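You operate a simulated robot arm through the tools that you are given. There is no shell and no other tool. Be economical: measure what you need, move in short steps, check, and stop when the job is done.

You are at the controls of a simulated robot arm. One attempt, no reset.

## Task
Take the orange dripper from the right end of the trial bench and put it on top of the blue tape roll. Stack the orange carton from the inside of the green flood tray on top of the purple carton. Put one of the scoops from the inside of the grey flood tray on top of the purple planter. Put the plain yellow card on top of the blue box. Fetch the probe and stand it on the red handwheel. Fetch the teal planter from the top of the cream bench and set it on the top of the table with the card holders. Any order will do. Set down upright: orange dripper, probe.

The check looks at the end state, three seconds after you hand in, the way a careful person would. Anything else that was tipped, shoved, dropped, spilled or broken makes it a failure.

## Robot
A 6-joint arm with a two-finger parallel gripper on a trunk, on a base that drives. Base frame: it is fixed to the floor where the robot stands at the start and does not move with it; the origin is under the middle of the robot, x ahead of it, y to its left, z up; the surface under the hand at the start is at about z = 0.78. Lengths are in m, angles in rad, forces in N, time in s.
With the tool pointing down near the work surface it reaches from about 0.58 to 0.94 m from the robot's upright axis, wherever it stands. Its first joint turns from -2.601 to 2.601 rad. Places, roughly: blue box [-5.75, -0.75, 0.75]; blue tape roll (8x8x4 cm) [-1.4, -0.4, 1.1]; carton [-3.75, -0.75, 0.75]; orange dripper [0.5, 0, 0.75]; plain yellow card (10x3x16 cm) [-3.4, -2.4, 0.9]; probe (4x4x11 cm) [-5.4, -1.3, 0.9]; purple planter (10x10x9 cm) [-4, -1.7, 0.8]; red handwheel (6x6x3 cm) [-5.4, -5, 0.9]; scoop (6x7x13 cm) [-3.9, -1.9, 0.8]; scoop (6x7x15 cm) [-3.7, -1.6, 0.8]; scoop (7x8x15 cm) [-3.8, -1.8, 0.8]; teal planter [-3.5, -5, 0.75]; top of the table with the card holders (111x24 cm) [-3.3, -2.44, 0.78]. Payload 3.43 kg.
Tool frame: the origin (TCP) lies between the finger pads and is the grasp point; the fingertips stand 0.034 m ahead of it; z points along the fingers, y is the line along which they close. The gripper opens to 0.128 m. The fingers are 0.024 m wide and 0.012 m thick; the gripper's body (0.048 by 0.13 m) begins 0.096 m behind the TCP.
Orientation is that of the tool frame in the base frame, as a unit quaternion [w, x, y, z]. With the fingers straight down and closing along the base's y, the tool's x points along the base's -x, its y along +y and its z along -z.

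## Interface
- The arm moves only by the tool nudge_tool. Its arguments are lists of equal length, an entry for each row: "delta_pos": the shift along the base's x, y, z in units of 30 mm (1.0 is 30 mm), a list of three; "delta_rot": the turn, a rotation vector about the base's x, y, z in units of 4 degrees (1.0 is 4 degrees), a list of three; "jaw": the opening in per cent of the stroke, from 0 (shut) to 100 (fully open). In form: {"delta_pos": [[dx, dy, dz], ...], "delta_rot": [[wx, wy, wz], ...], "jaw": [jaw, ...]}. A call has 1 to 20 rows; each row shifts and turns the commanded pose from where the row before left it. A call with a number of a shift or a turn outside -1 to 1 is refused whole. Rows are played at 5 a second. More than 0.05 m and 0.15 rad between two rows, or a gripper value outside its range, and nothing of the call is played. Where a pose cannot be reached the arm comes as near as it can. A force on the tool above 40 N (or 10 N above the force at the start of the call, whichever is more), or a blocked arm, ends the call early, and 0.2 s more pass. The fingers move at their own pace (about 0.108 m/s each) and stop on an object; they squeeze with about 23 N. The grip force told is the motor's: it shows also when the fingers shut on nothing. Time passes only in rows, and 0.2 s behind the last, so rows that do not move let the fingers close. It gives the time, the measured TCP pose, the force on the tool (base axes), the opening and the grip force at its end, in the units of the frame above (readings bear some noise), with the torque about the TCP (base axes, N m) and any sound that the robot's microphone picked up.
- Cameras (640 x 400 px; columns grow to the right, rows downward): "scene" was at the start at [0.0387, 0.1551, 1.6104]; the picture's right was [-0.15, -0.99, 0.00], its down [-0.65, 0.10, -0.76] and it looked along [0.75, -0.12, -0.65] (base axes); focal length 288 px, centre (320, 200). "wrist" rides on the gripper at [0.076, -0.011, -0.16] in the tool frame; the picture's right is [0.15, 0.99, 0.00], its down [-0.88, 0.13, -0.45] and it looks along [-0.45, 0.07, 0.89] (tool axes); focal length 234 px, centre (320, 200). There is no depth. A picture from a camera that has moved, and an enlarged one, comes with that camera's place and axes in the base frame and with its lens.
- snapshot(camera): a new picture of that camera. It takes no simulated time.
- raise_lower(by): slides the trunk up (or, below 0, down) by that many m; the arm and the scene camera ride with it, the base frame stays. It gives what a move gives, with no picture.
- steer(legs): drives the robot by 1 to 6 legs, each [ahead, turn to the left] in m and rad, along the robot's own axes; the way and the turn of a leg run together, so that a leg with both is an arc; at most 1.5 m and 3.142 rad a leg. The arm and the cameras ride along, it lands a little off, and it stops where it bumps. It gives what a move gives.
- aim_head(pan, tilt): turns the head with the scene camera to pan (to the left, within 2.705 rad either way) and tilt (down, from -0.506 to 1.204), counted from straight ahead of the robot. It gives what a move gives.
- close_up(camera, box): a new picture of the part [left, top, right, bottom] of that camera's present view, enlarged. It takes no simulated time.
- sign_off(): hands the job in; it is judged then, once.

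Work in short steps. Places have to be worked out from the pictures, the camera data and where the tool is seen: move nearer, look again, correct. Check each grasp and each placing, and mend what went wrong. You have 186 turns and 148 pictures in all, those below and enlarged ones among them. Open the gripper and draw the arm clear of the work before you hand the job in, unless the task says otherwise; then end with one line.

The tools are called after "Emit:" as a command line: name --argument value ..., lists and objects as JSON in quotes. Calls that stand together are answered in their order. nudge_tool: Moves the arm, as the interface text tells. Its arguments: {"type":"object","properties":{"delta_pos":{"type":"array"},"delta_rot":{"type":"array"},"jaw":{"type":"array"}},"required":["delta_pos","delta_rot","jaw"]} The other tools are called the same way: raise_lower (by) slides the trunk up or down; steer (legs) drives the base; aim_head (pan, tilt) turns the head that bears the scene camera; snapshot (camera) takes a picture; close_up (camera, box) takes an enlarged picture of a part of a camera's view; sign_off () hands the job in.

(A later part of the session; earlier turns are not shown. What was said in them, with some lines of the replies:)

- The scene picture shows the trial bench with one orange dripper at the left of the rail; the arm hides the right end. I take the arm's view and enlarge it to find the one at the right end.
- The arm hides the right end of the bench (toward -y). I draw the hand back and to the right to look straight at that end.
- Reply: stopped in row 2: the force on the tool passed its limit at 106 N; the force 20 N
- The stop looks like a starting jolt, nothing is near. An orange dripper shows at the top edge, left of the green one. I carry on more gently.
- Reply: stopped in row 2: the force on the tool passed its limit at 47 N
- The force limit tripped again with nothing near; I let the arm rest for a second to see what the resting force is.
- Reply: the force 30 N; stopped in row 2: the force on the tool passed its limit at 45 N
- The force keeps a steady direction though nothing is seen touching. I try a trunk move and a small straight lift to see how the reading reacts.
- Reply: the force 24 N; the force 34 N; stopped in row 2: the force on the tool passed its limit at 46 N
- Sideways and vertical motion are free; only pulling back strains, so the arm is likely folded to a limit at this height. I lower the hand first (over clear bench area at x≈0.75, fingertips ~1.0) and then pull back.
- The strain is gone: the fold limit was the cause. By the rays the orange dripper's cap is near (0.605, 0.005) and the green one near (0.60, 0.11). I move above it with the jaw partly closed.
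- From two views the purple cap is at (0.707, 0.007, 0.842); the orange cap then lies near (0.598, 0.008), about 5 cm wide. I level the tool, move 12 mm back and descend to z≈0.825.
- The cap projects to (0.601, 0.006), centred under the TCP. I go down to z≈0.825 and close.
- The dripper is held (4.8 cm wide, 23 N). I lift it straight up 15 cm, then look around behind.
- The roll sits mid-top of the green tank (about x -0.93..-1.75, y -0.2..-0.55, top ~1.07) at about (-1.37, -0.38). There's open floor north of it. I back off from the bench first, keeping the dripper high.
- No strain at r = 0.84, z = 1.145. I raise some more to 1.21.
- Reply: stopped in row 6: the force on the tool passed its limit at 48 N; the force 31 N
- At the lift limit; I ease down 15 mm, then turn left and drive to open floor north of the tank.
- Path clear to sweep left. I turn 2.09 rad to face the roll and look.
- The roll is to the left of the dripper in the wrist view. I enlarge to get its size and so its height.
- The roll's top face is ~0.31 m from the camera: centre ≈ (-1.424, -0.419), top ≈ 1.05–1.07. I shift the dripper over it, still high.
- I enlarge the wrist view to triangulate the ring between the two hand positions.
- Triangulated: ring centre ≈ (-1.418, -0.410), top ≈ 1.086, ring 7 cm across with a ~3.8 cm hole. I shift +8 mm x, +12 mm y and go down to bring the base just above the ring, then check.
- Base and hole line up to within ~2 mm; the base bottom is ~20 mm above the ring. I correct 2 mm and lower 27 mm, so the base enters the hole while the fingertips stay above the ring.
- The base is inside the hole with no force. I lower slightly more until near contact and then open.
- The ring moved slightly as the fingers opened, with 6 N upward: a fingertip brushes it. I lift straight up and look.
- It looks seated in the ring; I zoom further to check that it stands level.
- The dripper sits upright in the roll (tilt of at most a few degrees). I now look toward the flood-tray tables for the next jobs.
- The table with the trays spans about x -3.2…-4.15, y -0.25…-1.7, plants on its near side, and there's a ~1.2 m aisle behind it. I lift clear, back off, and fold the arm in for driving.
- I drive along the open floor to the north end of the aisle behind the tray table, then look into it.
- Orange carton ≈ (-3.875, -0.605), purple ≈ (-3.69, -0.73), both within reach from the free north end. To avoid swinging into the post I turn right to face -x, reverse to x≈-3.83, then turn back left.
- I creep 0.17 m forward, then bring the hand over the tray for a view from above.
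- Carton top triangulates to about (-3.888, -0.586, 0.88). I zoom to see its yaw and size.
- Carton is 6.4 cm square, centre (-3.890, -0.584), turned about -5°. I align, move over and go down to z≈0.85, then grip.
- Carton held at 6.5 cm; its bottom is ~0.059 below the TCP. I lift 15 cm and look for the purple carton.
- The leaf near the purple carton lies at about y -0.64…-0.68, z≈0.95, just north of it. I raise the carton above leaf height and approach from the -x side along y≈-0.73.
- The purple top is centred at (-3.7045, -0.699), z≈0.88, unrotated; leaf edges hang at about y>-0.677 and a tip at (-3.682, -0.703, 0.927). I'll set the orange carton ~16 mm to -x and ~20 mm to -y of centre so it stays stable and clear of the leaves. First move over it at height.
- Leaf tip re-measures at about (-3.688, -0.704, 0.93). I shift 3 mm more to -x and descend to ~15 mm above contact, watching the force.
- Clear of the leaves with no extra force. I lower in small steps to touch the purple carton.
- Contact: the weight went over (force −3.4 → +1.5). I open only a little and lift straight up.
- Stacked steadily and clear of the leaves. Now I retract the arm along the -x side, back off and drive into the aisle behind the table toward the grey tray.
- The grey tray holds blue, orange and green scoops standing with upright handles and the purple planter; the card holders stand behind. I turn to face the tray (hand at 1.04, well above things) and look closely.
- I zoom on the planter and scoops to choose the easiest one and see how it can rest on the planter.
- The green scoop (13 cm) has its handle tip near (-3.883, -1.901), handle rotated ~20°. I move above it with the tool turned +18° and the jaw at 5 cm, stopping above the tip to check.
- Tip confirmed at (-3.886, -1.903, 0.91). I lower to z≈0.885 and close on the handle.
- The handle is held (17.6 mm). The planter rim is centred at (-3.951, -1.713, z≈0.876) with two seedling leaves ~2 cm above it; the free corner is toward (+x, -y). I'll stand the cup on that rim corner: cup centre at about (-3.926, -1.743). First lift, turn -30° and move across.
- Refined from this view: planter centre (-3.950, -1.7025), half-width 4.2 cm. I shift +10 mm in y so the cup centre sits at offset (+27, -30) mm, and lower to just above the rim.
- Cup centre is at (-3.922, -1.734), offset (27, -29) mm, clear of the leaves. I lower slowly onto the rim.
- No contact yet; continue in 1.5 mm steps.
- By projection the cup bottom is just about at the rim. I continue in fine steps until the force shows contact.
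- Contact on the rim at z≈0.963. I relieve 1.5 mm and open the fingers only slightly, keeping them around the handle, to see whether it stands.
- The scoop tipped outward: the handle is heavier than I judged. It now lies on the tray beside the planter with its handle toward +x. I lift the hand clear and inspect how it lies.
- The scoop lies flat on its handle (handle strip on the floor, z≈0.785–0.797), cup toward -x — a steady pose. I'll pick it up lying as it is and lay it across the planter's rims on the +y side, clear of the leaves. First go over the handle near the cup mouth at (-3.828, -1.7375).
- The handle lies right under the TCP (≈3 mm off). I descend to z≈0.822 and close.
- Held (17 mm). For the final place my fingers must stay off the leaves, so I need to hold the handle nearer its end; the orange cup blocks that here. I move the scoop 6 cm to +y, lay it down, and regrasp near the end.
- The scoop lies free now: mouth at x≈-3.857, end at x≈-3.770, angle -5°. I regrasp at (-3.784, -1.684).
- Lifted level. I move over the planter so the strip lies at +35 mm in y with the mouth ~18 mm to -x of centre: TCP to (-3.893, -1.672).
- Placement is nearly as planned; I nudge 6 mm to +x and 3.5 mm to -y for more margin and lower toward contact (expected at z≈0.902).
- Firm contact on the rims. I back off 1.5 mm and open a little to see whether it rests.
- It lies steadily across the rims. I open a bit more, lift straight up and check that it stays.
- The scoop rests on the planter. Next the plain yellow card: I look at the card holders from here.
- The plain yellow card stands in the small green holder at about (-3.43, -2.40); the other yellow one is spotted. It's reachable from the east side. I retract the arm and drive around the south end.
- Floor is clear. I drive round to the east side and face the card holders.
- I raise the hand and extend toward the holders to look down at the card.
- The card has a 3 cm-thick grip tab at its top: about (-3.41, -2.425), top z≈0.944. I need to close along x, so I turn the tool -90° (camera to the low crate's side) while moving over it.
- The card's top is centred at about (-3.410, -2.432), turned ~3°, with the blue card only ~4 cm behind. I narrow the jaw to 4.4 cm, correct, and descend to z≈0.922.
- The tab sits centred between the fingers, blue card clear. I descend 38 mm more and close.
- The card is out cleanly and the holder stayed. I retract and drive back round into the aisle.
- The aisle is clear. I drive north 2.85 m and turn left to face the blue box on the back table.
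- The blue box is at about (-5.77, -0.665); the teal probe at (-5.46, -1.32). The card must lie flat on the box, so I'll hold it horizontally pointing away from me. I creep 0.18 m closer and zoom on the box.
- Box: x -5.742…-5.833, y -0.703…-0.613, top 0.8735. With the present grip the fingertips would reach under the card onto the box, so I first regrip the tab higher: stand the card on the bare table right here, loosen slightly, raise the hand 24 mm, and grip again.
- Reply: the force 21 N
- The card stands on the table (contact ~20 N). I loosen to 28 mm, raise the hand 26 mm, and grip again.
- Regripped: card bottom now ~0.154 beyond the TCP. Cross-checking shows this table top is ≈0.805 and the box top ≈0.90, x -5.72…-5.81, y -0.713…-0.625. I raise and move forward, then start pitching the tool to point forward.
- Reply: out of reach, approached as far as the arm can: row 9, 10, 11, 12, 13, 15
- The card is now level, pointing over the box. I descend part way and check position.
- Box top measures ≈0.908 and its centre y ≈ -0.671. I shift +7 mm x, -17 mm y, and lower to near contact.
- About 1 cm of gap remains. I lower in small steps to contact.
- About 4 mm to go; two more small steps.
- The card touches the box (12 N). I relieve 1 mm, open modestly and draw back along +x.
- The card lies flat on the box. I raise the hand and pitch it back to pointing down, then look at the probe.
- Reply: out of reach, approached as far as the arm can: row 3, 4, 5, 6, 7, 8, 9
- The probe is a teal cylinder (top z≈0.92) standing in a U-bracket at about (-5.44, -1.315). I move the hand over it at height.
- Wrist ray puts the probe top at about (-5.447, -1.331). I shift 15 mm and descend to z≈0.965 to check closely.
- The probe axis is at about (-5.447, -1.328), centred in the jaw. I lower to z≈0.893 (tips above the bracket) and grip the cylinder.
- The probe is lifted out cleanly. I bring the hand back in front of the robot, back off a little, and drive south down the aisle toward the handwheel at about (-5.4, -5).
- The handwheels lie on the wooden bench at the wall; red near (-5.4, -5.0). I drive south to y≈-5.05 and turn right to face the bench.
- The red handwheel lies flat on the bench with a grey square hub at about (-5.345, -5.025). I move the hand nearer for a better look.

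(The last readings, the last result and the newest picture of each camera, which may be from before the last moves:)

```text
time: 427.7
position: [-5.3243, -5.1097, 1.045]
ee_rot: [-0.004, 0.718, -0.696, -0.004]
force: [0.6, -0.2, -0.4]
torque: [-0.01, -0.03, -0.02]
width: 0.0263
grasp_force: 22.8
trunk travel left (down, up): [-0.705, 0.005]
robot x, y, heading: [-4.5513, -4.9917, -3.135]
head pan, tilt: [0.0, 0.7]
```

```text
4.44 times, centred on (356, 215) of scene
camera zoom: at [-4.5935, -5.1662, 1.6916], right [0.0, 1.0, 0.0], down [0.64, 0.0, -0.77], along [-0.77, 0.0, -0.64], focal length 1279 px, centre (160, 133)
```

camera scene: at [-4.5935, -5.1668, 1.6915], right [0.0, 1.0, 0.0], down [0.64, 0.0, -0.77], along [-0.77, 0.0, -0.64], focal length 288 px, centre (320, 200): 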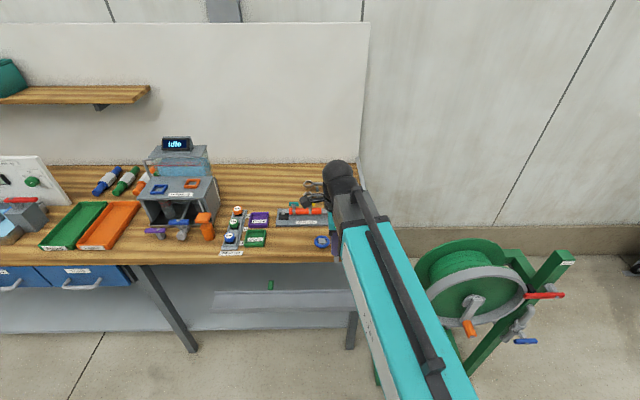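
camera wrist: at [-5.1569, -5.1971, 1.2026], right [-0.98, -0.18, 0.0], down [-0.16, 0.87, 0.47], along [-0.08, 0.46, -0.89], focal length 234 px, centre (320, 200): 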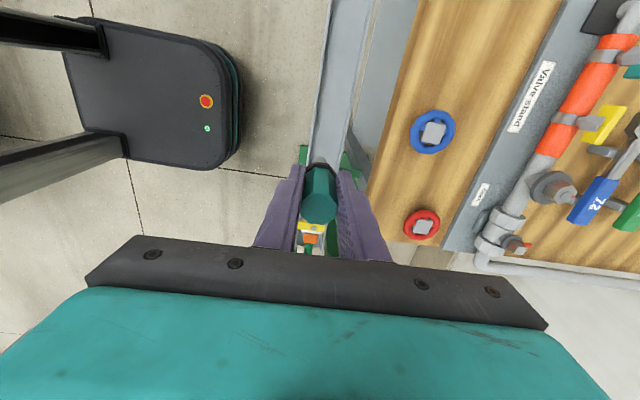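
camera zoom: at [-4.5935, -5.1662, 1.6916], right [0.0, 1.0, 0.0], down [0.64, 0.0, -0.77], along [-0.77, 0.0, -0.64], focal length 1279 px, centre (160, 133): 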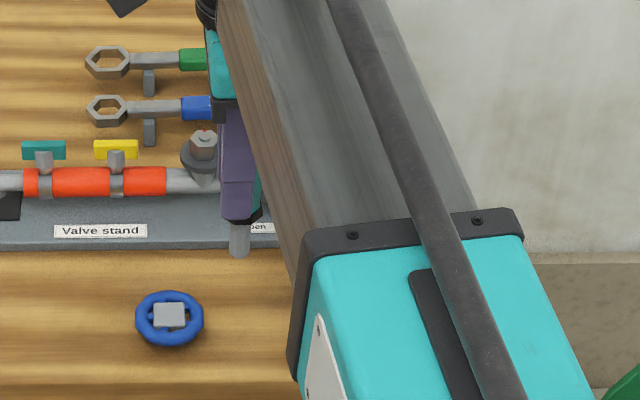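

The probe's tip is ~1.5 cm wide, its bottom ~0.087 below the TCP; the hub top is at z≈0.889, ~2.7 cm square. To see the red wheel unobstructed I move the hand to just past it (y≈-4.96).

Emit:
nudge_tool --delta_pos '[[-0.2, 0.3, 0], [-0.3, 0.6, 0], [-0.4, 0.8, 0], [0, 0.9, 0], [0, 0.9, 0], [0, 0.8, 0], [0, 0.5, 0], [0, 0.2, 0], [0, 0, 0]]' --delta_rot '[[0, 0, 0], [0, 0, 0], [0, 0, 0], [0, 0, 0], [0, 0, 0], [0, 0, 0], [0, 0, 0], [0, 0, 0], [0, 0, 0]]' --jaw '[5, 5, 5, 5, 5, 5, 5, 5, 5]'

Emit:
close_up --camera "wrist" --box '[220, 60, 440, 260]'

```text
time: 429.7
position: [-5.3514, -4.9576, 1.043]
ee_rot: [-0.004, 0.719, -0.695, -0.004]
force: [-0.3, -0.4, -1.0]
torque: [0.0, 0.0, -0.01]
width: 0.0261
grasp_force: 22.8
trunk travel left (down, up): [-0.705, 0.005]
robot x, y, heading: [-4.5523, -4.9985, -3.139]
head pan, tilt: [0.0, 0.7]
```

```text
2.00 times, centred on (330, 160) of wrist
camera zoom: at [-5.3378, -5.034, 1.2027], right [-0.98, -0.18, 0.0], down [-0.16, 0.87, 0.47], along [-0.08, 0.46, -0.89], focal length 468 px, centre (300, 280)
```

zoom: 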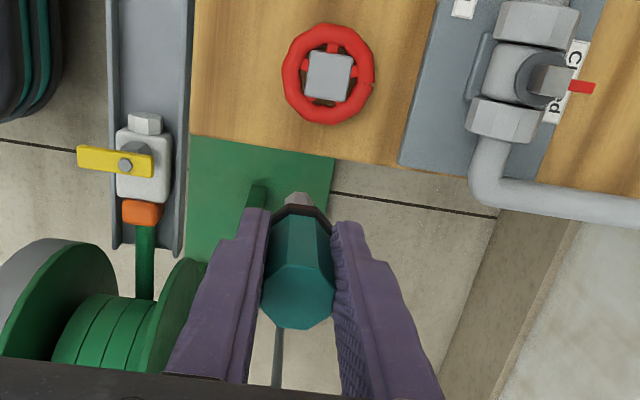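

Red hub centre: about (-5.358, -5.014), 2.8 cm square; the probe's tip is right under the TCP. I move over it and lower to ~8 mm above the hub.

Emit:
nudge_tool --delta_pos '[[-0.1, -0.3, 0], [-0.1, -0.6, 0], [0, -0.6, 0], [0, -0.35, 0], [0, -0.03, 0], [0, 0, -0.3], [0, 0, -0.6], [0, 0, -0.6], [0, 0, -0.3], [0, 0, 0]]' --delta_rot '[[0, 0, 0], [0, 0, 0], [0, 0, 0], [0, 0, 0], [0, 0, 0], [0, 0, 0], [0, 0, 0], [0, 0, 0], [0, 0, 0], [0, 0, 0]]' --jaw '[5, 5, 5, 5, 5, 5, 5, 5, 5, 5]'

Emit:
close_up --camera "wrist" --box '[240, 100, 400, 240]'

Emit:
close_up --camera "scene" --box '[310, 170, 422, 260]'

```text
time: 431.9
position: [-5.3572, -5.0152, 0.9887]
ee_rot: [-0.003, 0.718, -0.696, -0.004]
force: [-0.4, 0.0, -0.7]
torque: [0.0, -0.02, 0.03]
width: 0.0264
grasp_force: 22.9
trunk travel left (down, up): [-0.705, 0.005]
robot x, y, heading: [-4.5543, -4.9986, -3.134]
head pan, tilt: [0.0, 0.7]
```

```text
2.86 times, centred on (320, 170) of wrist
camera zoom: at [-5.3433, -5.0914, 1.1481], right [-0.98, -0.18, 0.0], down [-0.16, 0.87, 0.47], along [-0.08, 0.46, -0.89], focal length 669 px, centre (320, 286)
```

zoom: 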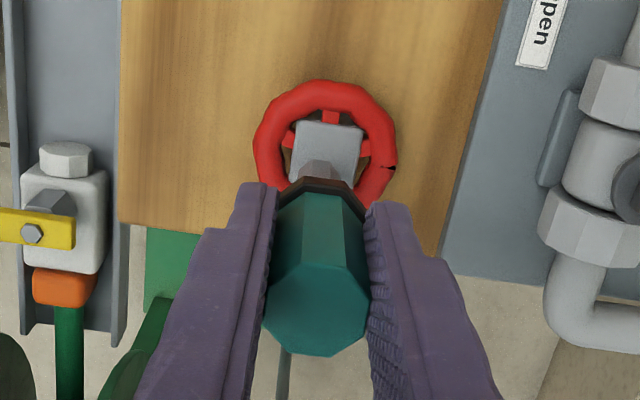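

```text
4.44 times, centred on (366, 215) of scene
camera zoom: at [-4.5936, -5.1662, 1.6916], right [0.0, 1.0, 0.0], down [0.64, 0.0, -0.76], along [-0.76, 0.0, -0.64], focal length 1279 px, centre (116, 133)
```

zoom: 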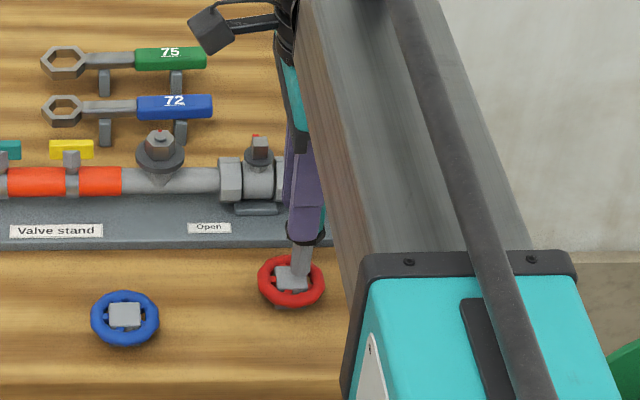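

Both views say the hub centre is ~6 mm to -y of the tip. I correct, then lower slowly to contact.

Emit:
nudge_tool --delta_pos '[[-0.07, -0.2, 0], [0, 0, -0.15], [0, 0, -0.1], [0, 0, 0]]' --delta_rot '[[0, 0, 0], [0, 0, 0], [0, 0, 0], [0, 0, 0]]' --jaw '[5, 5, 5, 5]'

Emit:
nudge_tool --delta_pos '[[0, 0, -0.07], [0, 0, -0.07], [0, 0, 0]]' --delta_rot '[[0, 0, 0], [0, 0, 0], [0, 0, 0]]' --jaw '[5, 5, 5]'

Emit:
close_up --camera "scene" --box '[340, 210, 404, 250]'

```text
time: 432.9
position: [-5.3597, -5.0209, 0.981]
ee_rot: [-0.003, 0.718, -0.696, -0.004]
force: [0.0, -0.5, -0.8]
torque: [0.0, -0.03, 0.01]
width: 0.0261
grasp_force: 22.8
trunk travel left (down, up): [-0.705, 0.005]
robot x, y, heading: [-4.5546, -4.9961, -3.135]
head pan, tilt: [0.0, 0.7]
```

```text
time: 433.7
position: [-5.3592, -5.0206, 0.9794]
ee_rot: [-0.003, 0.719, -0.695, -0.004]
force: [-1.7, -0.5, 19.1]
torque: [0.04, 0.1, 0.01]
width: 0.0266
grasp_force: 23.4
trunk travel left (down, up): [-0.705, 0.005]
robot x, y, heading: [-4.5566, -4.996, -3.144]
head pan, tilt: [0.0, 0.7]
```

```text
10.00 times, centred on (372, 230) of scene
camera zoom: at [-4.5913, -5.1663, 1.6919], right [0.0, 1.0, 0.0], down [0.64, 0.0, -0.77], along [-0.77, 0.0, -0.64], focal length 2878 px, centre (-200, -100)
```

zoom: 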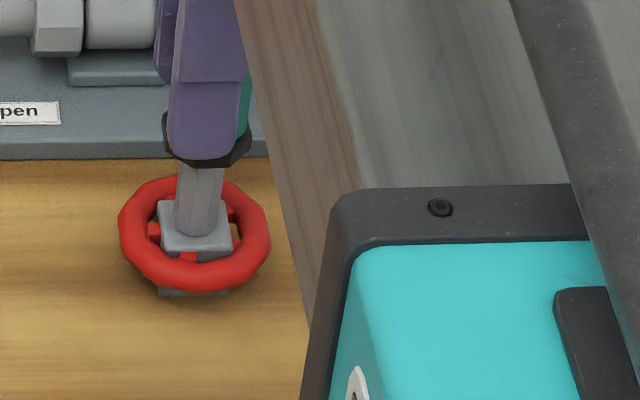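

The tip stands centred on the hub. I relieve the pressure, open a little, and check before lifting.

Emit:
nudge_tool --delta_pos '[[0, 0, 0.08], [0, 0, 0], [0, 0, 0], [0, 0, 0], [0, 0, 0]]' --delta_rot '[[0, 0, 0], [0, 0, 0], [0, 0, 0], [0, 0, 0], [0, 0, 0]]' --jaw '[5, 5, 27, 27, 27]'

Emit:
close_up --camera "wrist" --box '[220, 100, 420, 260]'

```text
time: 434.9
position: [-5.3595, -5.0208, 0.9788]
ee_rot: [-0.004, 0.719, -0.695, -0.004]
force: [-0.7, 0.0, -0.3]
torque: [-0.01, -0.01, -0.01]
width: 0.0347
grasp_force: 0.0
trunk travel left (down, up): [-0.705, 0.005]
robot x, y, heading: [-4.555, -4.9949, -3.138]
head pan, tilt: [0.0, 0.7]
```

```text
2.50 times, centred on (320, 180) of wrist
camera zoom: at [-5.3451, -5.098, 1.1387], right [-0.98, -0.18, 0.0], down [-0.16, 0.87, 0.47], along [-0.08, 0.46, -0.89], focal length 585 px, centre (320, 250)
```

zoom: 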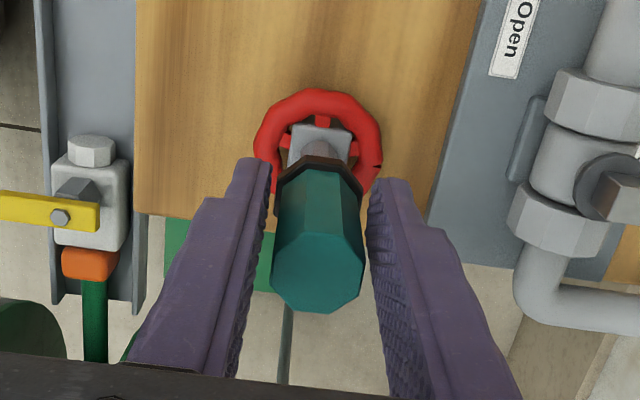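

It stands free between the fingers. I lift straight up and check it again.

Emit:
nudge_tool --delta_pos '[[0, 0, 0], [0, 0, 0.2], [0, 0, 0.4], [0, 0, 0.6], [0, 0, 0.7], [0, 0, 0.7], [0, 0, 0.5], [0, 0, 0.3], [0, 0, 0]]' --delta_rot '[[0, 0, 0], [0, 0, 0], [0, 0, 0], [0, 0, 0], [0, 0, 0], [0, 0, 0], [0, 0, 0], [0, 0, 0], [0, 0, 0]]' --jaw '[36, 36, 36, 36, 36, 36, 36, 36, 36]'

Emit:
close_up --camera "scene" --box '[330, 170, 426, 250]'

```text
time: 436.9
position: [-5.3604, -5.0213, 1.0824]
ee_rot: [-0.003, 0.718, -0.696, -0.005]
force: [-1.3, 0.5, -0.1]
torque: [0.0, 0.0, 0.0]
width: 0.0459
grasp_force: 0.0
trunk travel left (down, up): [-0.705, 0.005]
robot x, y, heading: [-4.5536, -4.9972, -3.137]
head pan, tilt: [0.0, 0.7]
```

```text
5.00 times, centred on (378, 210) of scene
camera zoom: at [-4.5936, -5.1662, 1.6916], right [0.0, 1.0, 0.0], down [0.64, 0.0, -0.76], along [-0.76, 0.0, -0.64], focal length 1439 px, centre (30, 150)
```

zoom: 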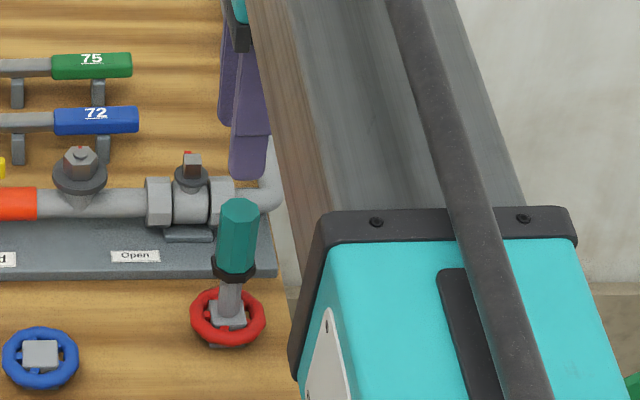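

The probe stands upright on the red handwheel. I retract and turn left through the open aisle to face the cream bench.

Emit:
nudge_tool --delta_pos '[[0.3, 0, 0], [0.6, 0, 0], [0.8, 0, 0], [0.8, 0, 0], [0.8, 0, -0.3], [0.8, 0, -0.4], [0.8, 0, -0.4], [0.7, 0, -0.3], [0.3, 0, 0], [0, 0, 0]]' --delta_rot '[[0, 0, 0], [0, 0, 0], [0, 0, 0], [0, 0, 0], [0, 0, 0], [0, 0, 0], [0, 0, 0], [0, 0, 0], [0, 0, 0], [0, 0, 0]]' --jaw '[60, 60, 60, 60, 60, 60, 60, 60, 60, 60]'

Emit:
steer --legs '[[0, 3.14]]'

Emit:
aim_head --pan 0.0 --tilt 0.6

Emit:
snapshot --camera "scene"

```text
time: 439.1
position: [-5.1829, -5.0198, 1.039]
ee_rot: [-0.004, 0.718, -0.696, -0.003]
force: [-0.4, 0.5, -0.4]
torque: [-0.02, -0.06, 0.03]
width: 0.0769
grasp_force: 0.0
trunk travel left (down, up): [-0.705, 0.005]
robot x, y, heading: [-4.5512, -4.9978, -3.146]
head pan, tilt: [0.0, 0.7]
```

```text
time: 449.5
position: [-3.9297, -5.0164, 1.0384]
ee_rot: [0.003, 0.722, 0.692, -0.004]
force: [-0.3, -0.2, -0.4]
torque: [-0.02, 0.03, 0.02]
width: 0.0766
grasp_force: 0.0
trunk travel left (down, up): [-0.705, 0.005]
robot x, y, heading: [-4.557, -4.9344, -0.076]
head pan, tilt: [0.0, 0.7]
```

```text
time: 450.2
position: [-3.9307, -5.0143, 1.0401]
ee_rot: [0.003, 0.722, 0.692, -0.003]
force: [-1.1, 0.3, 0.2]
torque: [-0.06, 0.01, 0.0]
width: 0.0768
grasp_force: 0.0
trunk travel left (down, up): [-0.705, 0.005]
robot x, y, heading: [-4.5516, -4.9362, -0.071]
head pan, tilt: [0.0, 0.6]
```

```text
24 pictures are left
camera scene: at [-4.4988, -4.7664, 1.7], right [-0.07, -1.0, 0.0], down [-0.56, 0.04, -0.82], along [0.82, -0.06, -0.57], focal length 288 px, centre (320, 200)
```

scene: 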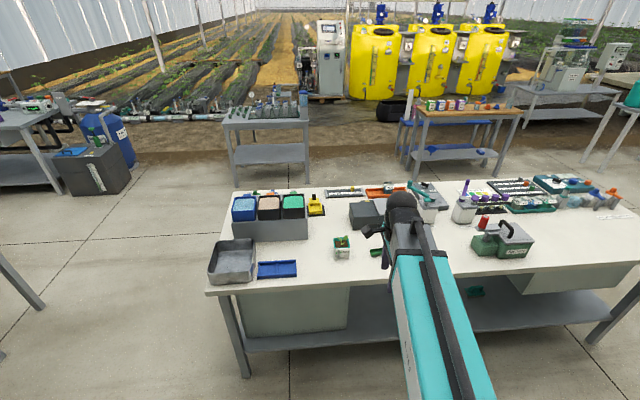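

I zoom in around where the teal planter should be.

Emit:
close_up --camera "scene" --box '[290, 170, 490, 280]'

Emit:
snapshot --camera "wrist"

```text
3.20 times, centred on (390, 225) of scene
camera zoom: at [-4.4988, -4.7664, 1.7], right [-0.07, -1.0, 0.0], down [-0.56, 0.04, -0.82], along [0.82, -0.06, -0.57], focal length 921 px, centre (96, 120)
```

zoom: 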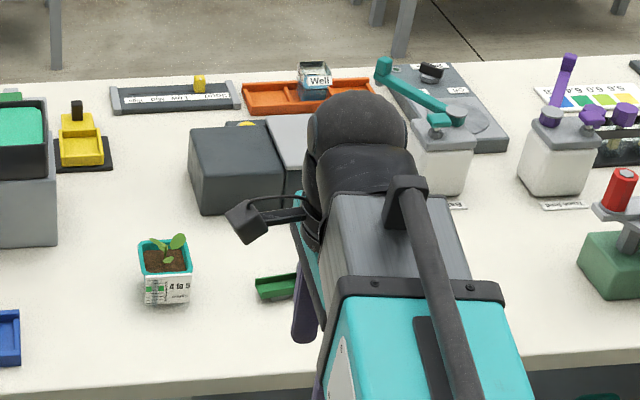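

```text
22 pictures are left
camera wrist: at [-3.9377, -4.9361, 1.1989], right [0.99, 0.1, 0.0], down [0.09, -0.88, 0.47], along [0.05, -0.46, -0.88], focal length 234 px, centre (320, 200)
```

wrist: 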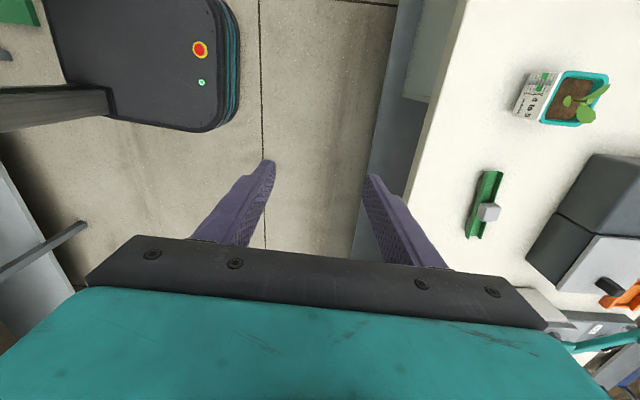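

The teal planter's rim is at about (-3.594, -4.926, 0.853), ~7 cm wide with its label on the west side. I creep 0.15 m closer, then turn the tool +90° to close along y while moving over it.

Emit:
steer --legs '[[0.15, 0]]'

Emit:
nudge_tool --delta_pos '[[0, 0, 0], [0, 0, 0], [0, 0, 0], [0, 0, 0], [0, 0, 0], [0, 0, 0], [0, 0, 0], [0, 0, 0], [0, 0, 0], [0.2, 0.1, 0], [0.4, 0.2, 0], [0.6, 0.3, 0], [0.6, 0.4, 0], [0.6, 0.4, 0], [0.6, 0.4, 0], [0.6, 0.4, 0], [0.6, 0.4, 0], [0.6, 0.4, 0], [0.6, 0.3, 0], [0.6, 0.1, 0]]' --delta_rot '[[0, 0, 0.6], [0, 0, 1], [0, 0, 1], [0, 0, 1], [0, 0, 1], [0, 0, 1], [0, 0, 1], [0, 0, 1], [0, 0, 1], [0, 0, 1], [0, 0, 1], [0, 0, 1], [0, 0, 1], [0, 0, 1], [0, 0, 1], [0, 0, 1], [0, 0, 1], [0, 0, 1], [0, 0, 1], [0, 0, 1]]' --jaw '[85, 85, 85, 85, 85, 85, 85, 85, 85, 85, 85, 85, 85, 85, 85, 85, 85, 85, 85, 85]'

Emit:
nudge_tool --delta_pos '[[0.4, 0, 0], [0.2, 0, -0.2], [0, 0, -0.4], [0, 0, -0.4], [0, 0, 0]]' --delta_rot '[[0, 0, 1], [0, 0, 1], [0, 0, 0.6], [0, 0, 0], [0, 0, 0]]' --jaw '[85, 85, 85, 85, 85]'

Emit:
snapshot --camera "wrist"

```text
time: 451.6
position: [-3.7821, -5.0252, 1.0385]
ee_rot: [0.004, 0.721, 0.693, -0.003]
force: [-0.1, -0.3, -0.7]
torque: [0.0, 0.03, -0.05]
width: 0.0766
grasp_force: 0.0
trunk travel left (down, up): [-0.705, 0.005]
robot x, y, heading: [-4.409, -4.9454, -0.073]
head pan, tilt: [0.0, 0.6]
```

```text
time: 455.9
position: [-3.6036, -4.9225, 1.0407]
ee_rot: [0.006, 0.12, 0.993, -0.001]
force: [-1.1, 0.4, -0.8]
torque: [0.01, -0.02, -0.02]
width: 0.1089
grasp_force: 0.1
trunk travel left (down, up): [-0.705, 0.005]
robot x, y, heading: [-4.4061, -4.9431, -0.073]
head pan, tilt: [0.0, 0.6]
```

```text
time: 457.1
position: [-3.5866, -4.9233, 1.0096]
ee_rot: [0.004, 0.031, 1.0, 0.0]
force: [-0.6, 0.1, -0.5]
torque: [0.02, 0.03, -0.01]
width: 0.1089
grasp_force: 0.0
trunk travel left (down, up): [-0.705, 0.005]
robot x, y, heading: [-4.4074, -4.9452, -0.077]
head pan, tilt: [0.0, 0.6]
```

```text
21 pictures are left
camera wrist: at [-3.6637, -4.9298, 1.1687], right [-0.09, 1.0, 0.0], down [0.88, 0.08, 0.47], along [0.46, 0.04, -0.89], focal length 234 px, centre (320, 200)
```

wrist: 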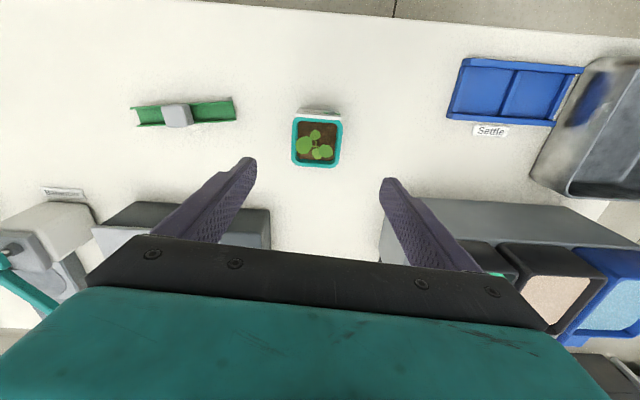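

The planter is centred under the TCP at (-3.588, -4.926), 6.6 cm wide. I align +5°, descend to z≈0.838 and grip.

Emit:
nudge_tool --delta_pos '[[-0.03, -0.1, -0.3], [0, 0, -0.6], [0, 0, -0.8], [0, 0, -0.9], [0, 0, -0.9], [0, 0, -0.9], [0, 0, -0.7], [0, 0, -0.4], [0, 0, -0.2], [0, 0, 0], [0, 0, 0], [0, 0, 0], [0, 0, 0]]' --delta_rot '[[0, 0, 0.7], [0, 0, 0.7], [0, 0, 0], [0, 0, 0], [0, 0, 0], [0, 0, 0], [0, 0, 0], [0, 0, 0], [0, 0, 0], [0, 0, 0], [0, 0, 0], [0, 0, 0], [0, 0, 0]]' --jaw '[85, 85, 85, 85, 85, 85, 85, 85, 85, 85, 25, 25, 25]'

Emit:
nudge_tool --delta_pos '[[0, 0, 0.2], [0, 0, 0.4], [0, 0, 0.6], [0, 0, 0.8], [0, 0, 0.9], [0, 0, 0.9], [0, 0, 0.9], [0, 0, 0.8], [0, 0, 0.5], [0, 0, 0.2], [0, 0, 0]]' --delta_rot '[[0, 0, 0], [0, 0, 0], [0, 0, 0], [0, 0, 0], [0, 0, 0], [0, 0, 0], [0, 0, 0], [0, 0, 0], [0, 0, 0], [0, 0, 0], [0, 0, 0]]' --jaw '[25, 25, 25, 25, 25, 25, 25, 25, 25, 25, 25]'

Emit:
snapshot --camera "wrist"

```text
time: 459.9
position: [-3.5865, -4.9275, 0.8386]
ee_rot: [0.006, -0.018, 1.0, 0.0]
force: [0.3, -0.2, 0.8]
torque: [0.01, -0.03, -0.03]
width: 0.0688
grasp_force: 22.8
trunk travel left (down, up): [-0.705, 0.005]
robot x, y, heading: [-4.4108, -4.9424, -0.072]
head pan, tilt: [0.0, 0.6]
```

```text
time: 462.2
position: [-3.5867, -4.9265, 1.0245]
ee_rot: [0.005, -0.019, 1.0, 0.0]
force: [-0.1, 0.0, -1.6]
torque: [-0.01, 0.02, 0.0]
width: 0.0683
grasp_force: 23.2
trunk travel left (down, up): [-0.705, 0.005]
robot x, y, heading: [-4.4109, -4.9443, -0.069]
head pan, tilt: [0.0, 0.6]
```

```text
20 pictures are left
camera wrist: at [-3.6631, -4.9408, 1.1839], right [-0.18, 0.98, 0.0], down [0.87, 0.16, 0.46], along [0.46, 0.08, -0.89], focal length 234 px, centre (320, 200)
```

wrist: 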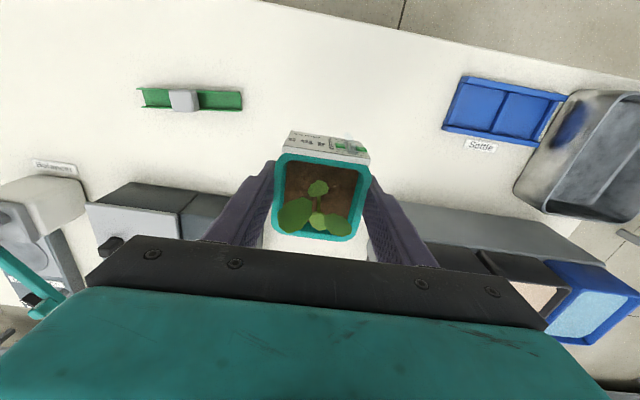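

The planter is held (6.8 cm). The card table has a free patch between the crate and its south end, at about (-3.36, -2.88), west of the glass. I retract, back off, and drive to stand south of that table facing north.

Emit:
nudge_tool --delta_pos '[[-0.3, 0, 0], [-0.6, 0, 0], [-0.8, 0, 0], [-0.8, 0, 0], [-0.8, 0, 0], [-0.8, 0, 0], [-0.8, 0, 0], [-0.5, 0, 0], [-0.2, 0, 0], [0, 0, 0]]' --delta_rot '[[0, 0, 0], [0, 0, 0], [0, 0, 0], [0, 0, 0], [0, 0, 0], [0, 0, 0], [0, 0, 0], [0, 0, 0], [0, 0, 0], [0, 0, 0]]' --jaw '[25, 25, 25, 25, 25, 25, 25, 25, 25, 25]'

Emit:
steer --legs '[[-0.15, 0], [0, 1.64], [1.22, 0], [0, -1.57], [1.2, 0], [0, 1.57]]'

Emit:
aim_head --pan 0.0 --tilt 0.65

Emit:
snapshot --camera "scene"

```text
time: 464.4
position: [-3.7556, -4.9269, 1.0241]
ee_rot: [0.005, -0.018, 1.0, 0.001]
force: [0.0, -0.7, -2.2]
torque: [-0.02, -0.03, 0.02]
width: 0.0686
grasp_force: 23.4
trunk travel left (down, up): [-0.705, 0.005]
robot x, y, heading: [-4.407, -4.9454, -0.073]
head pan, tilt: [0.0, 0.6]
```

```text
time: 495.1
position: [-3.4518, -3.0194, 1.0252]
ee_rot: [-0.004, 0.752, -0.659, -0.004]
force: [0.3, -0.7, -1.3]
torque: [-0.01, 0.03, -0.01]
width: 0.0683
grasp_force: 23.0
trunk travel left (down, up): [-0.705, 0.005]
robot x, y, heading: [-3.4105, -3.6691, 1.586]
head pan, tilt: [0.0, 0.6]
```

```text
time: 495.8
position: [-3.4525, -3.0199, 1.0244]
ee_rot: [-0.003, 0.752, -0.66, -0.005]
force: [-0.3, -0.1, -1.0]
torque: [0.02, 0.0, 0.03]
width: 0.0682
grasp_force: 22.9
trunk travel left (down, up): [-0.705, 0.005]
robot x, y, heading: [-3.412, -3.6722, 1.585]
head pan, tilt: [0.0, 0.649]
```

```text
19 pictures are left
camera scene: at [-3.581, -3.6299, 1.6959], right [1.0, 0.01, 0.0], down [0.01, -0.6, -0.8], along [-0.01, 0.8, -0.6], focal length 288 px, centre (320, 200)
```

scene: 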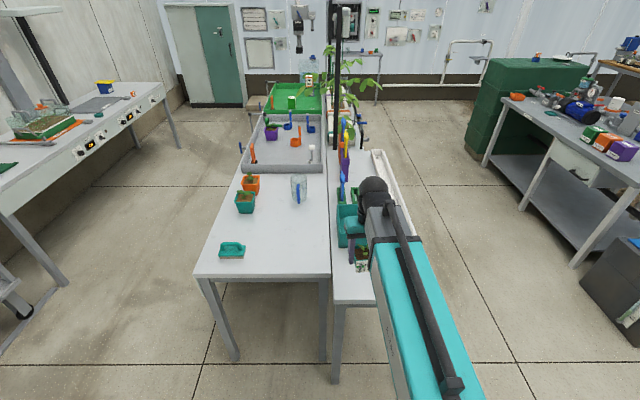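

The card table spans x≈-3.54…-3.14 and ends at y≈-2.98. I move over (-3.41, -2.885) and lower part-way, then check the spot.

Emit:
nudge_tool --delta_pos '[[0.2, 0.3, 0], [0.3, 0.6, 0], [0.4, 0.8, 0], [0.4, 0.8, 0], [0.1, 0.8, 0], [0, 0.7, 0], [0, 0.4, -0.2], [0, 0.1, -0.6], [0, 0, -0.8], [0, 0, -0.6], [0, 0, 0]]' --delta_rot '[[0, 0, 0], [0, 0, 0], [0, 0, 0], [0, 0, 0], [0, 0, 0], [0, 0, 0], [0, 0, 0], [0, 0, 0], [0, 0, 0], [0, 0, 0], [0, 0, 0]]' --jaw '[25, 25, 25, 25, 25, 25, 25, 25, 25, 25, 25]'

Emit:
snapshot --camera "wrist"

Emit:
close_up --camera "scene" --box '[310, 180, 430, 290]'

```text
time: 498.1
position: [-3.4103, -2.8846, 0.9586]
ee_rot: [-0.004, 0.752, -0.659, -0.004]
force: [-0.3, 0.0, -0.7]
torque: [0.0, 0.03, 0.02]
width: 0.0683
grasp_force: 23.2
trunk travel left (down, up): [-0.705, 0.005]
robot x, y, heading: [-3.4127, -3.6673, 1.582]
head pan, tilt: [0.0, 0.649]
```

```text
18 pictures are left
camera wrist: at [-3.3885, -2.9587, 1.1179], right [-0.96, -0.27, 0.0], down [-0.24, 0.85, 0.47], along [-0.13, 0.45, -0.89], focal length 234 px, centre (320, 200)
```

wrist: 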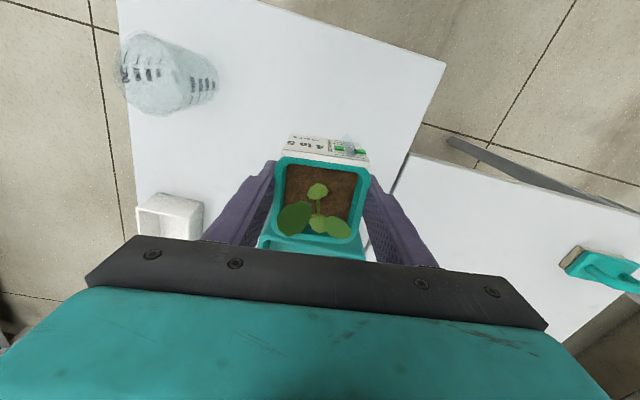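

```text
3.64 times, centred on (370, 235) of scene
camera zoom: at [-3.5811, -3.6298, 1.6959], right [1.0, 0.01, 0.0], down [0.01, -0.6, -0.8], along [-0.01, 0.8, -0.6], focal length 1046 px, centre (138, 73)
```

zoom: 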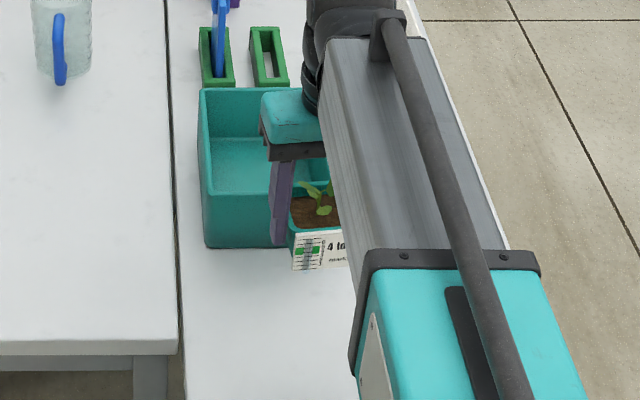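

The spot is clear of crate and glass. I lower to just above the table and then to contact.

Emit:
nudge_tool --delta_pos '[[0, 0, -0.4], [0, 0, -0.7], [0, 0, -0.8], [0, 0, -0.8], [0, 0, -0.6], [0, 0, -0.3], [0, 0, -0.1], [0, 0, 0]]' --delta_rot '[[0, 0, 0], [0, 0, 0], [0, 0, 0], [0, 0, 0], [0, 0, 0], [0, 0, 0], [0, 0, 0], [0, 0, 0]]' --jaw '[25, 25, 25, 25, 25, 25, 25, 25]'

Emit:
nudge_tool --delta_pos '[[0, 0, -0.07], [0, 0, -0.07], [0, 0, 0]]' --delta_rot '[[0, 0, 0], [0, 0, 0], [0, 0, 0]]' --jaw '[25, 25, 25]'

Emit:
nudge_tool --delta_pos '[[0, 0, -0.07], [0, 0, -0.07], [0, 0, 0]]' --delta_rot '[[0, 0, 0], [0, 0, 0], [0, 0, 0]]' --jaw '[25, 25, 25]'

```text
time: 499.9
position: [-3.4088, -2.884, 0.8488]
ee_rot: [-0.003, 0.752, -0.659, -0.005]
force: [-0.4, -0.4, -0.3]
torque: [0.01, 0.0, 0.03]
width: 0.0681
grasp_force: 23.3
trunk travel left (down, up): [-0.705, 0.005]
robot x, y, heading: [-3.4073, -3.6645, 1.582]
head pan, tilt: [0.0, 0.649]
```

```text
time: 500.8
position: [-3.4098, -2.8849, 0.8436]
ee_rot: [-0.003, 0.751, -0.66, -0.005]
force: [-1.0, 0.8, -0.7]
torque: [-0.01, -0.01, -0.01]
width: 0.0681
grasp_force: 23.0
trunk travel left (down, up): [-0.705, 0.005]
robot x, y, heading: [-3.4105, -3.6717, 1.581]
head pan, tilt: [0.0, 0.649]
```

```text
time: 501.6
position: [-3.4085, -2.8836, 0.8391]
ee_rot: [-0.004, 0.752, -0.66, -0.004]
force: [0.1, -0.7, -1.0]
torque: [0.01, 0.01, -0.03]
width: 0.0686
grasp_force: 22.7
trunk travel left (down, up): [-0.705, 0.005]
robot x, y, heading: [-3.412, -3.6671, 1.581]
head pan, tilt: [0.0, 0.649]
```

No contact yet at 0.839; I continue in small steps.

Emit:
nudge_tool --delta_pos '[[0, 0, -0.07], [0, 0, -0.07], [0, 0, 0]]' --delta_rot '[[0, 0, 0], [0, 0, 0], [0, 0, 0]]' --jaw '[25, 25, 25]'

Emit:
nudge_tool --delta_pos '[[0, 0, -0.07], [0, 0, -0.07], [0, 0, 0]]' --delta_rot '[[0, 0, 0], [0, 0, 0], [0, 0, 0]]' --jaw '[25, 25, 25]'

Emit:
nudge_tool --delta_pos '[[0, 0, -0.07], [0, 0, 0]]' --delta_rot '[[0, 0, 0], [0, 0, 0]]' --jaw '[25, 25]'

```text
time: 502.4
position: [-3.4083, -2.8845, 0.8373]
ee_rot: [-0.005, 0.752, -0.659, -0.005]
force: [-2.1, 3.2, 18.2]
torque: [0.07, 0.04, 0.0]
width: 0.0686
grasp_force: 22.7
trunk travel left (down, up): [-0.705, 0.005]
robot x, y, heading: [-3.4085, -3.6682, 1.583]
head pan, tilt: [0.0, 0.649]
```

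```text
time: 503.1
position: [-3.4083, -2.8848, 0.8343]
ee_rot: [-0.005, 0.752, -0.659, -0.006]
force: [-1.7, 3.3, 38.2]
torque: [-0.26, 0.04, 0.0]
width: 0.0683
grasp_force: 22.9
trunk travel left (down, up): [-0.705, 0.005]
robot x, y, heading: [-3.4118, -3.6672, 1.581]
head pan, tilt: [0.0, 0.649]
```

```text
time: 503.8
position: [-3.4086, -2.884, 0.8269]
ee_rot: [-0.002, 0.752, -0.66, -0.004]
force: [0.2, -1.5, 3.2]
torque: [-0.15, 0.0, 0.01]
width: 0.0685
grasp_force: 22.9
trunk travel left (down, up): [-0.705, 0.005]
robot x, y, heading: [-3.409, -3.6712, 1.585]
head pan, tilt: [0.0, 0.649]
```

The planter is on the table (the grip slid slightly when pressed). I open and lift straight up.

Emit:
nudge_tool --delta_pos '[[0, 0, 0.05], [0, 0, 0], [0, 0, 0], [0, 0, 0.2], [0, 0, 0.4], [0, 0, 0.7], [0, 0, 0.9], [0, 0, 0.9], [0, 0, 0.9], [0, 0, 0.9], [0, 0, 0.6], [0, 0, 0.3], [0, 0, 0]]' --delta_rot '[[0, 0, 0], [0, 0, 0], [0, 0, 0], [0, 0, 0], [0, 0, 0], [0, 0, 0], [0, 0, 0], [0, 0, 0], [0, 0, 0], [0, 0, 0], [0, 0, 0], [0, 0, 0], [0, 0, 0]]' --jaw '[25, 70, 70, 70, 70, 70, 70, 70, 70, 70, 70, 70, 70]'

Emit:
snapshot --camera "wrist"

Emit:
close_up --camera "scene" --box '[310, 180, 430, 290]'

```text
time: 506.6
position: [-3.4093, -2.8836, 1.004]
ee_rot: [-0.003, 0.752, -0.66, -0.004]
force: [-0.7, 0.7, -0.1]
torque: [-0.01, -0.01, -0.02]
width: 0.0896
grasp_force: 0.3
trunk travel left (down, up): [-0.705, 0.005]
robot x, y, heading: [-3.4115, -3.6646, 1.577]
head pan, tilt: [0.0, 0.649]
```

```text
16 pictures are left
camera wrist: at [-3.3866, -2.9586, 1.1632], right [-0.96, -0.27, 0.0], down [-0.24, 0.85, 0.47], along [-0.13, 0.45, -0.89], focal length 234 px, centre (320, 200)
```

wrist: 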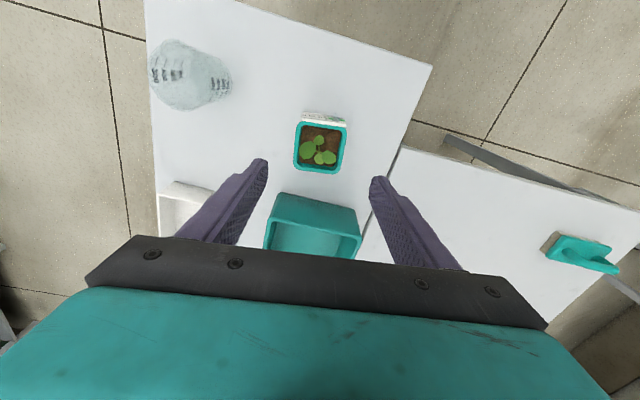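

```text
3.64 times, centred on (370, 235) of scene
camera zoom: at [-3.5811, -3.6298, 1.6959], right [1.0, 0.01, 0.0], down [0.01, -0.6, -0.8], along [-0.01, 0.8, -0.6], focal length 1046 px, centre (138, 73)
```

zoom: 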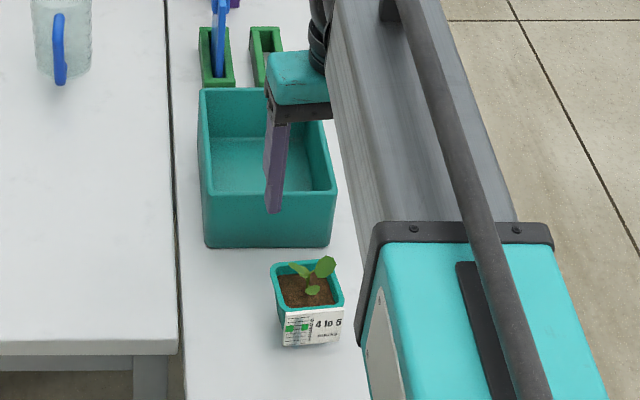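

The planter stands well. I back off and use the remaining view to check the earlier placements.

Emit:
steer --legs '[[-0.35, 0]]'

Emit:
aim_head --pan 0.1 --tilt 0.3

Emit:
close_up --camera "scene" --box '[240, 140, 420, 260]'

Emit:
aim_head --pan -0.5 --tilt 0.2

Emit:
close_up --camera "scene" --box '[240, 120, 400, 220]'

```text
time: 509.1
position: [-3.4047, -3.2417, 1.0039]
ee_rot: [-0.003, 0.752, -0.659, -0.004]
force: [0.3, -0.8, 0.7]
torque: [0.04, 0.02, 0.04]
width: 0.0894
grasp_force: 0.1
trunk travel left (down, up): [-0.705, 0.005]
robot x, y, heading: [-3.4041, -4.0256, 1.582]
head pan, tilt: [0.0, 0.649]
```

```text
time: 509.9
position: [-3.405, -3.2409, 1.0034]
ee_rot: [-0.003, 0.752, -0.659, -0.004]
force: [0.3, 0.8, 0.1]
torque: [-0.01, -0.02, 0.02]
width: 0.0896
grasp_force: 0.1
trunk travel left (down, up): [-0.705, 0.005]
robot x, y, heading: [-3.4047, -4.0251, 1.583]
head pan, tilt: [0.099, 0.3]
```

```text
3.33 times, centred on (330, 200) of scene
camera zoom: at [-3.586, -3.9808, 1.7276], right [0.99, 0.11, 0.0], down [0.03, -0.29, -0.96], along [-0.11, 0.95, -0.3], focal length 959 px, centre (287, 200)
```

zoom: 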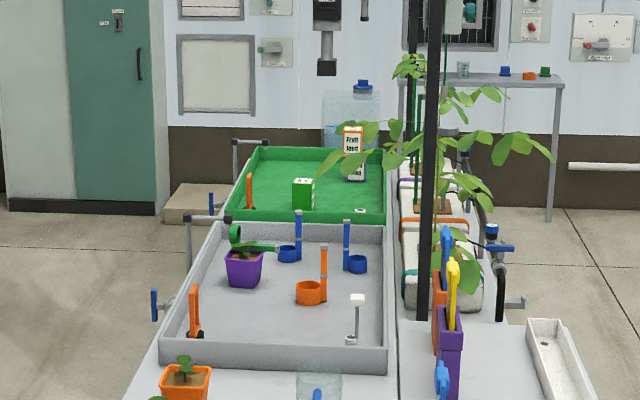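

```text
time: 510.9
position: [-3.4049, -3.2411, 1.004]
ee_rot: [-0.003, 0.752, -0.659, -0.005]
force: [0.0, 0.1, -0.1]
torque: [0.02, 0.03, -0.04]
width: 0.0896
grasp_force: 0.1
trunk travel left (down, up): [-0.705, 0.005]
robot x, y, heading: [-3.4065, -4.0278, 1.587]
head pan, tilt: [-0.499, 0.201]
```

```text
4.00 times, centred on (320, 170) of scene
camera zoom: at [-3.5321, -3.9912, 1.7369], right [0.88, -0.47, 0.0], down [-0.09, -0.18, -0.98], along [0.46, 0.87, -0.2], focal length 1151 px, centre (320, 320)
```

zoom: 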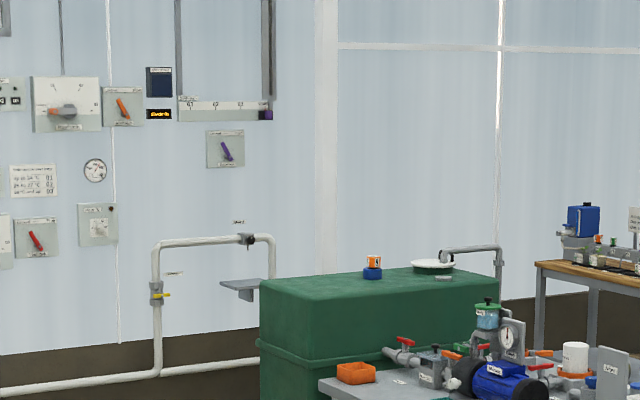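

Scoop, cartons and dripper all look right. A last check of the probe and the card.

Emit:
aim_head --pan 2.04 --tilt 0.35

Emit:
close_up --camera "scene" --box '[220, 120, 420, 245]'

Emit:
aim_head --pan 0.6 --tilt 0.2

Emit:
close_up --camera "scene" --box '[240, 120, 400, 220]'

```text
time: 513.2
position: [-3.4043, -3.2407, 1.0026]
ee_rot: [-0.003, 0.752, -0.659, -0.005]
force: [0.0, -0.6, 0.9]
torque: [0.0, -0.02, 0.04]
width: 0.0895
grasp_force: 0.1
trunk travel left (down, up): [-0.705, 0.005]
robot x, y, heading: [-3.4043, -4.0251, 1.579]
head pan, tilt: [2.04, 0.351]
```

```text
3.20 times, centred on (320, 182) of scene
camera zoom: at [-3.6581, -4.1168, 1.7229], right [-0.46, 0.89, 0.0], down [0.3, 0.16, -0.94], along [-0.83, -0.44, -0.34], focal length 921 px, centre (320, 256)
```

zoom: 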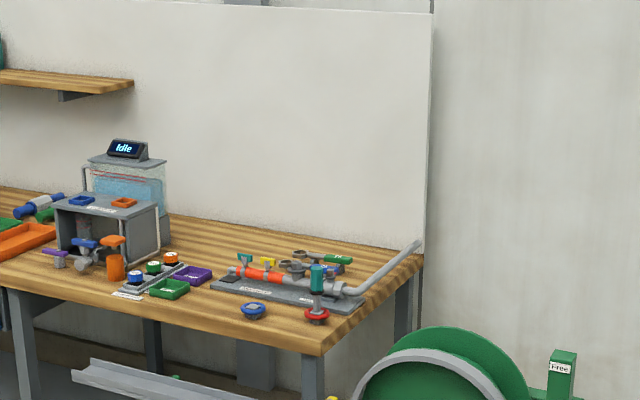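

```text
time: 514.8
position: [-3.4045, -3.2411, 1.0028]
ee_rot: [-0.004, 0.753, -0.658, -0.004]
force: [-0.1, 0.4, -0.4]
torque: [0.01, 0.02, -0.01]
width: 0.0896
grasp_force: 0.1
trunk travel left (down, up): [-0.705, 0.005]
robot x, y, heading: [-3.4043, -4.0256, 1.585]
head pan, tilt: [0.6, 0.201]
```

```text
4.00 times, centred on (320, 170) of scene
camera zoom: at [-3.6293, -3.9975, 1.737], right [0.82, 0.58, 0.0], down [0.12, -0.16, -0.98], along [-0.56, 0.8, -0.2], focal length 1151 px, centre (320, 320)
```

zoom: 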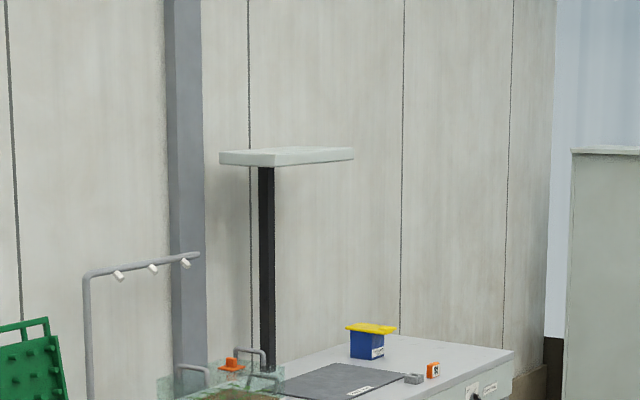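

All six placements are in their end state, the gripper is open and the arm is clear. I hand in.

Emit:
sign_off

```text
The job is handed in.
```

All six placements are done and handed in: dripper upright in the tape roll, orange carton on the purple one, green scoop on the purple planter, yellow card flat on the blue box, probe upright on the red handwheel, and teal planter on the card-holder table. The scoop fell into the grey tray on the first try, so it now lies across the planter's rim, and the tape roll shifted about 8 mm when I let go of the dripper.
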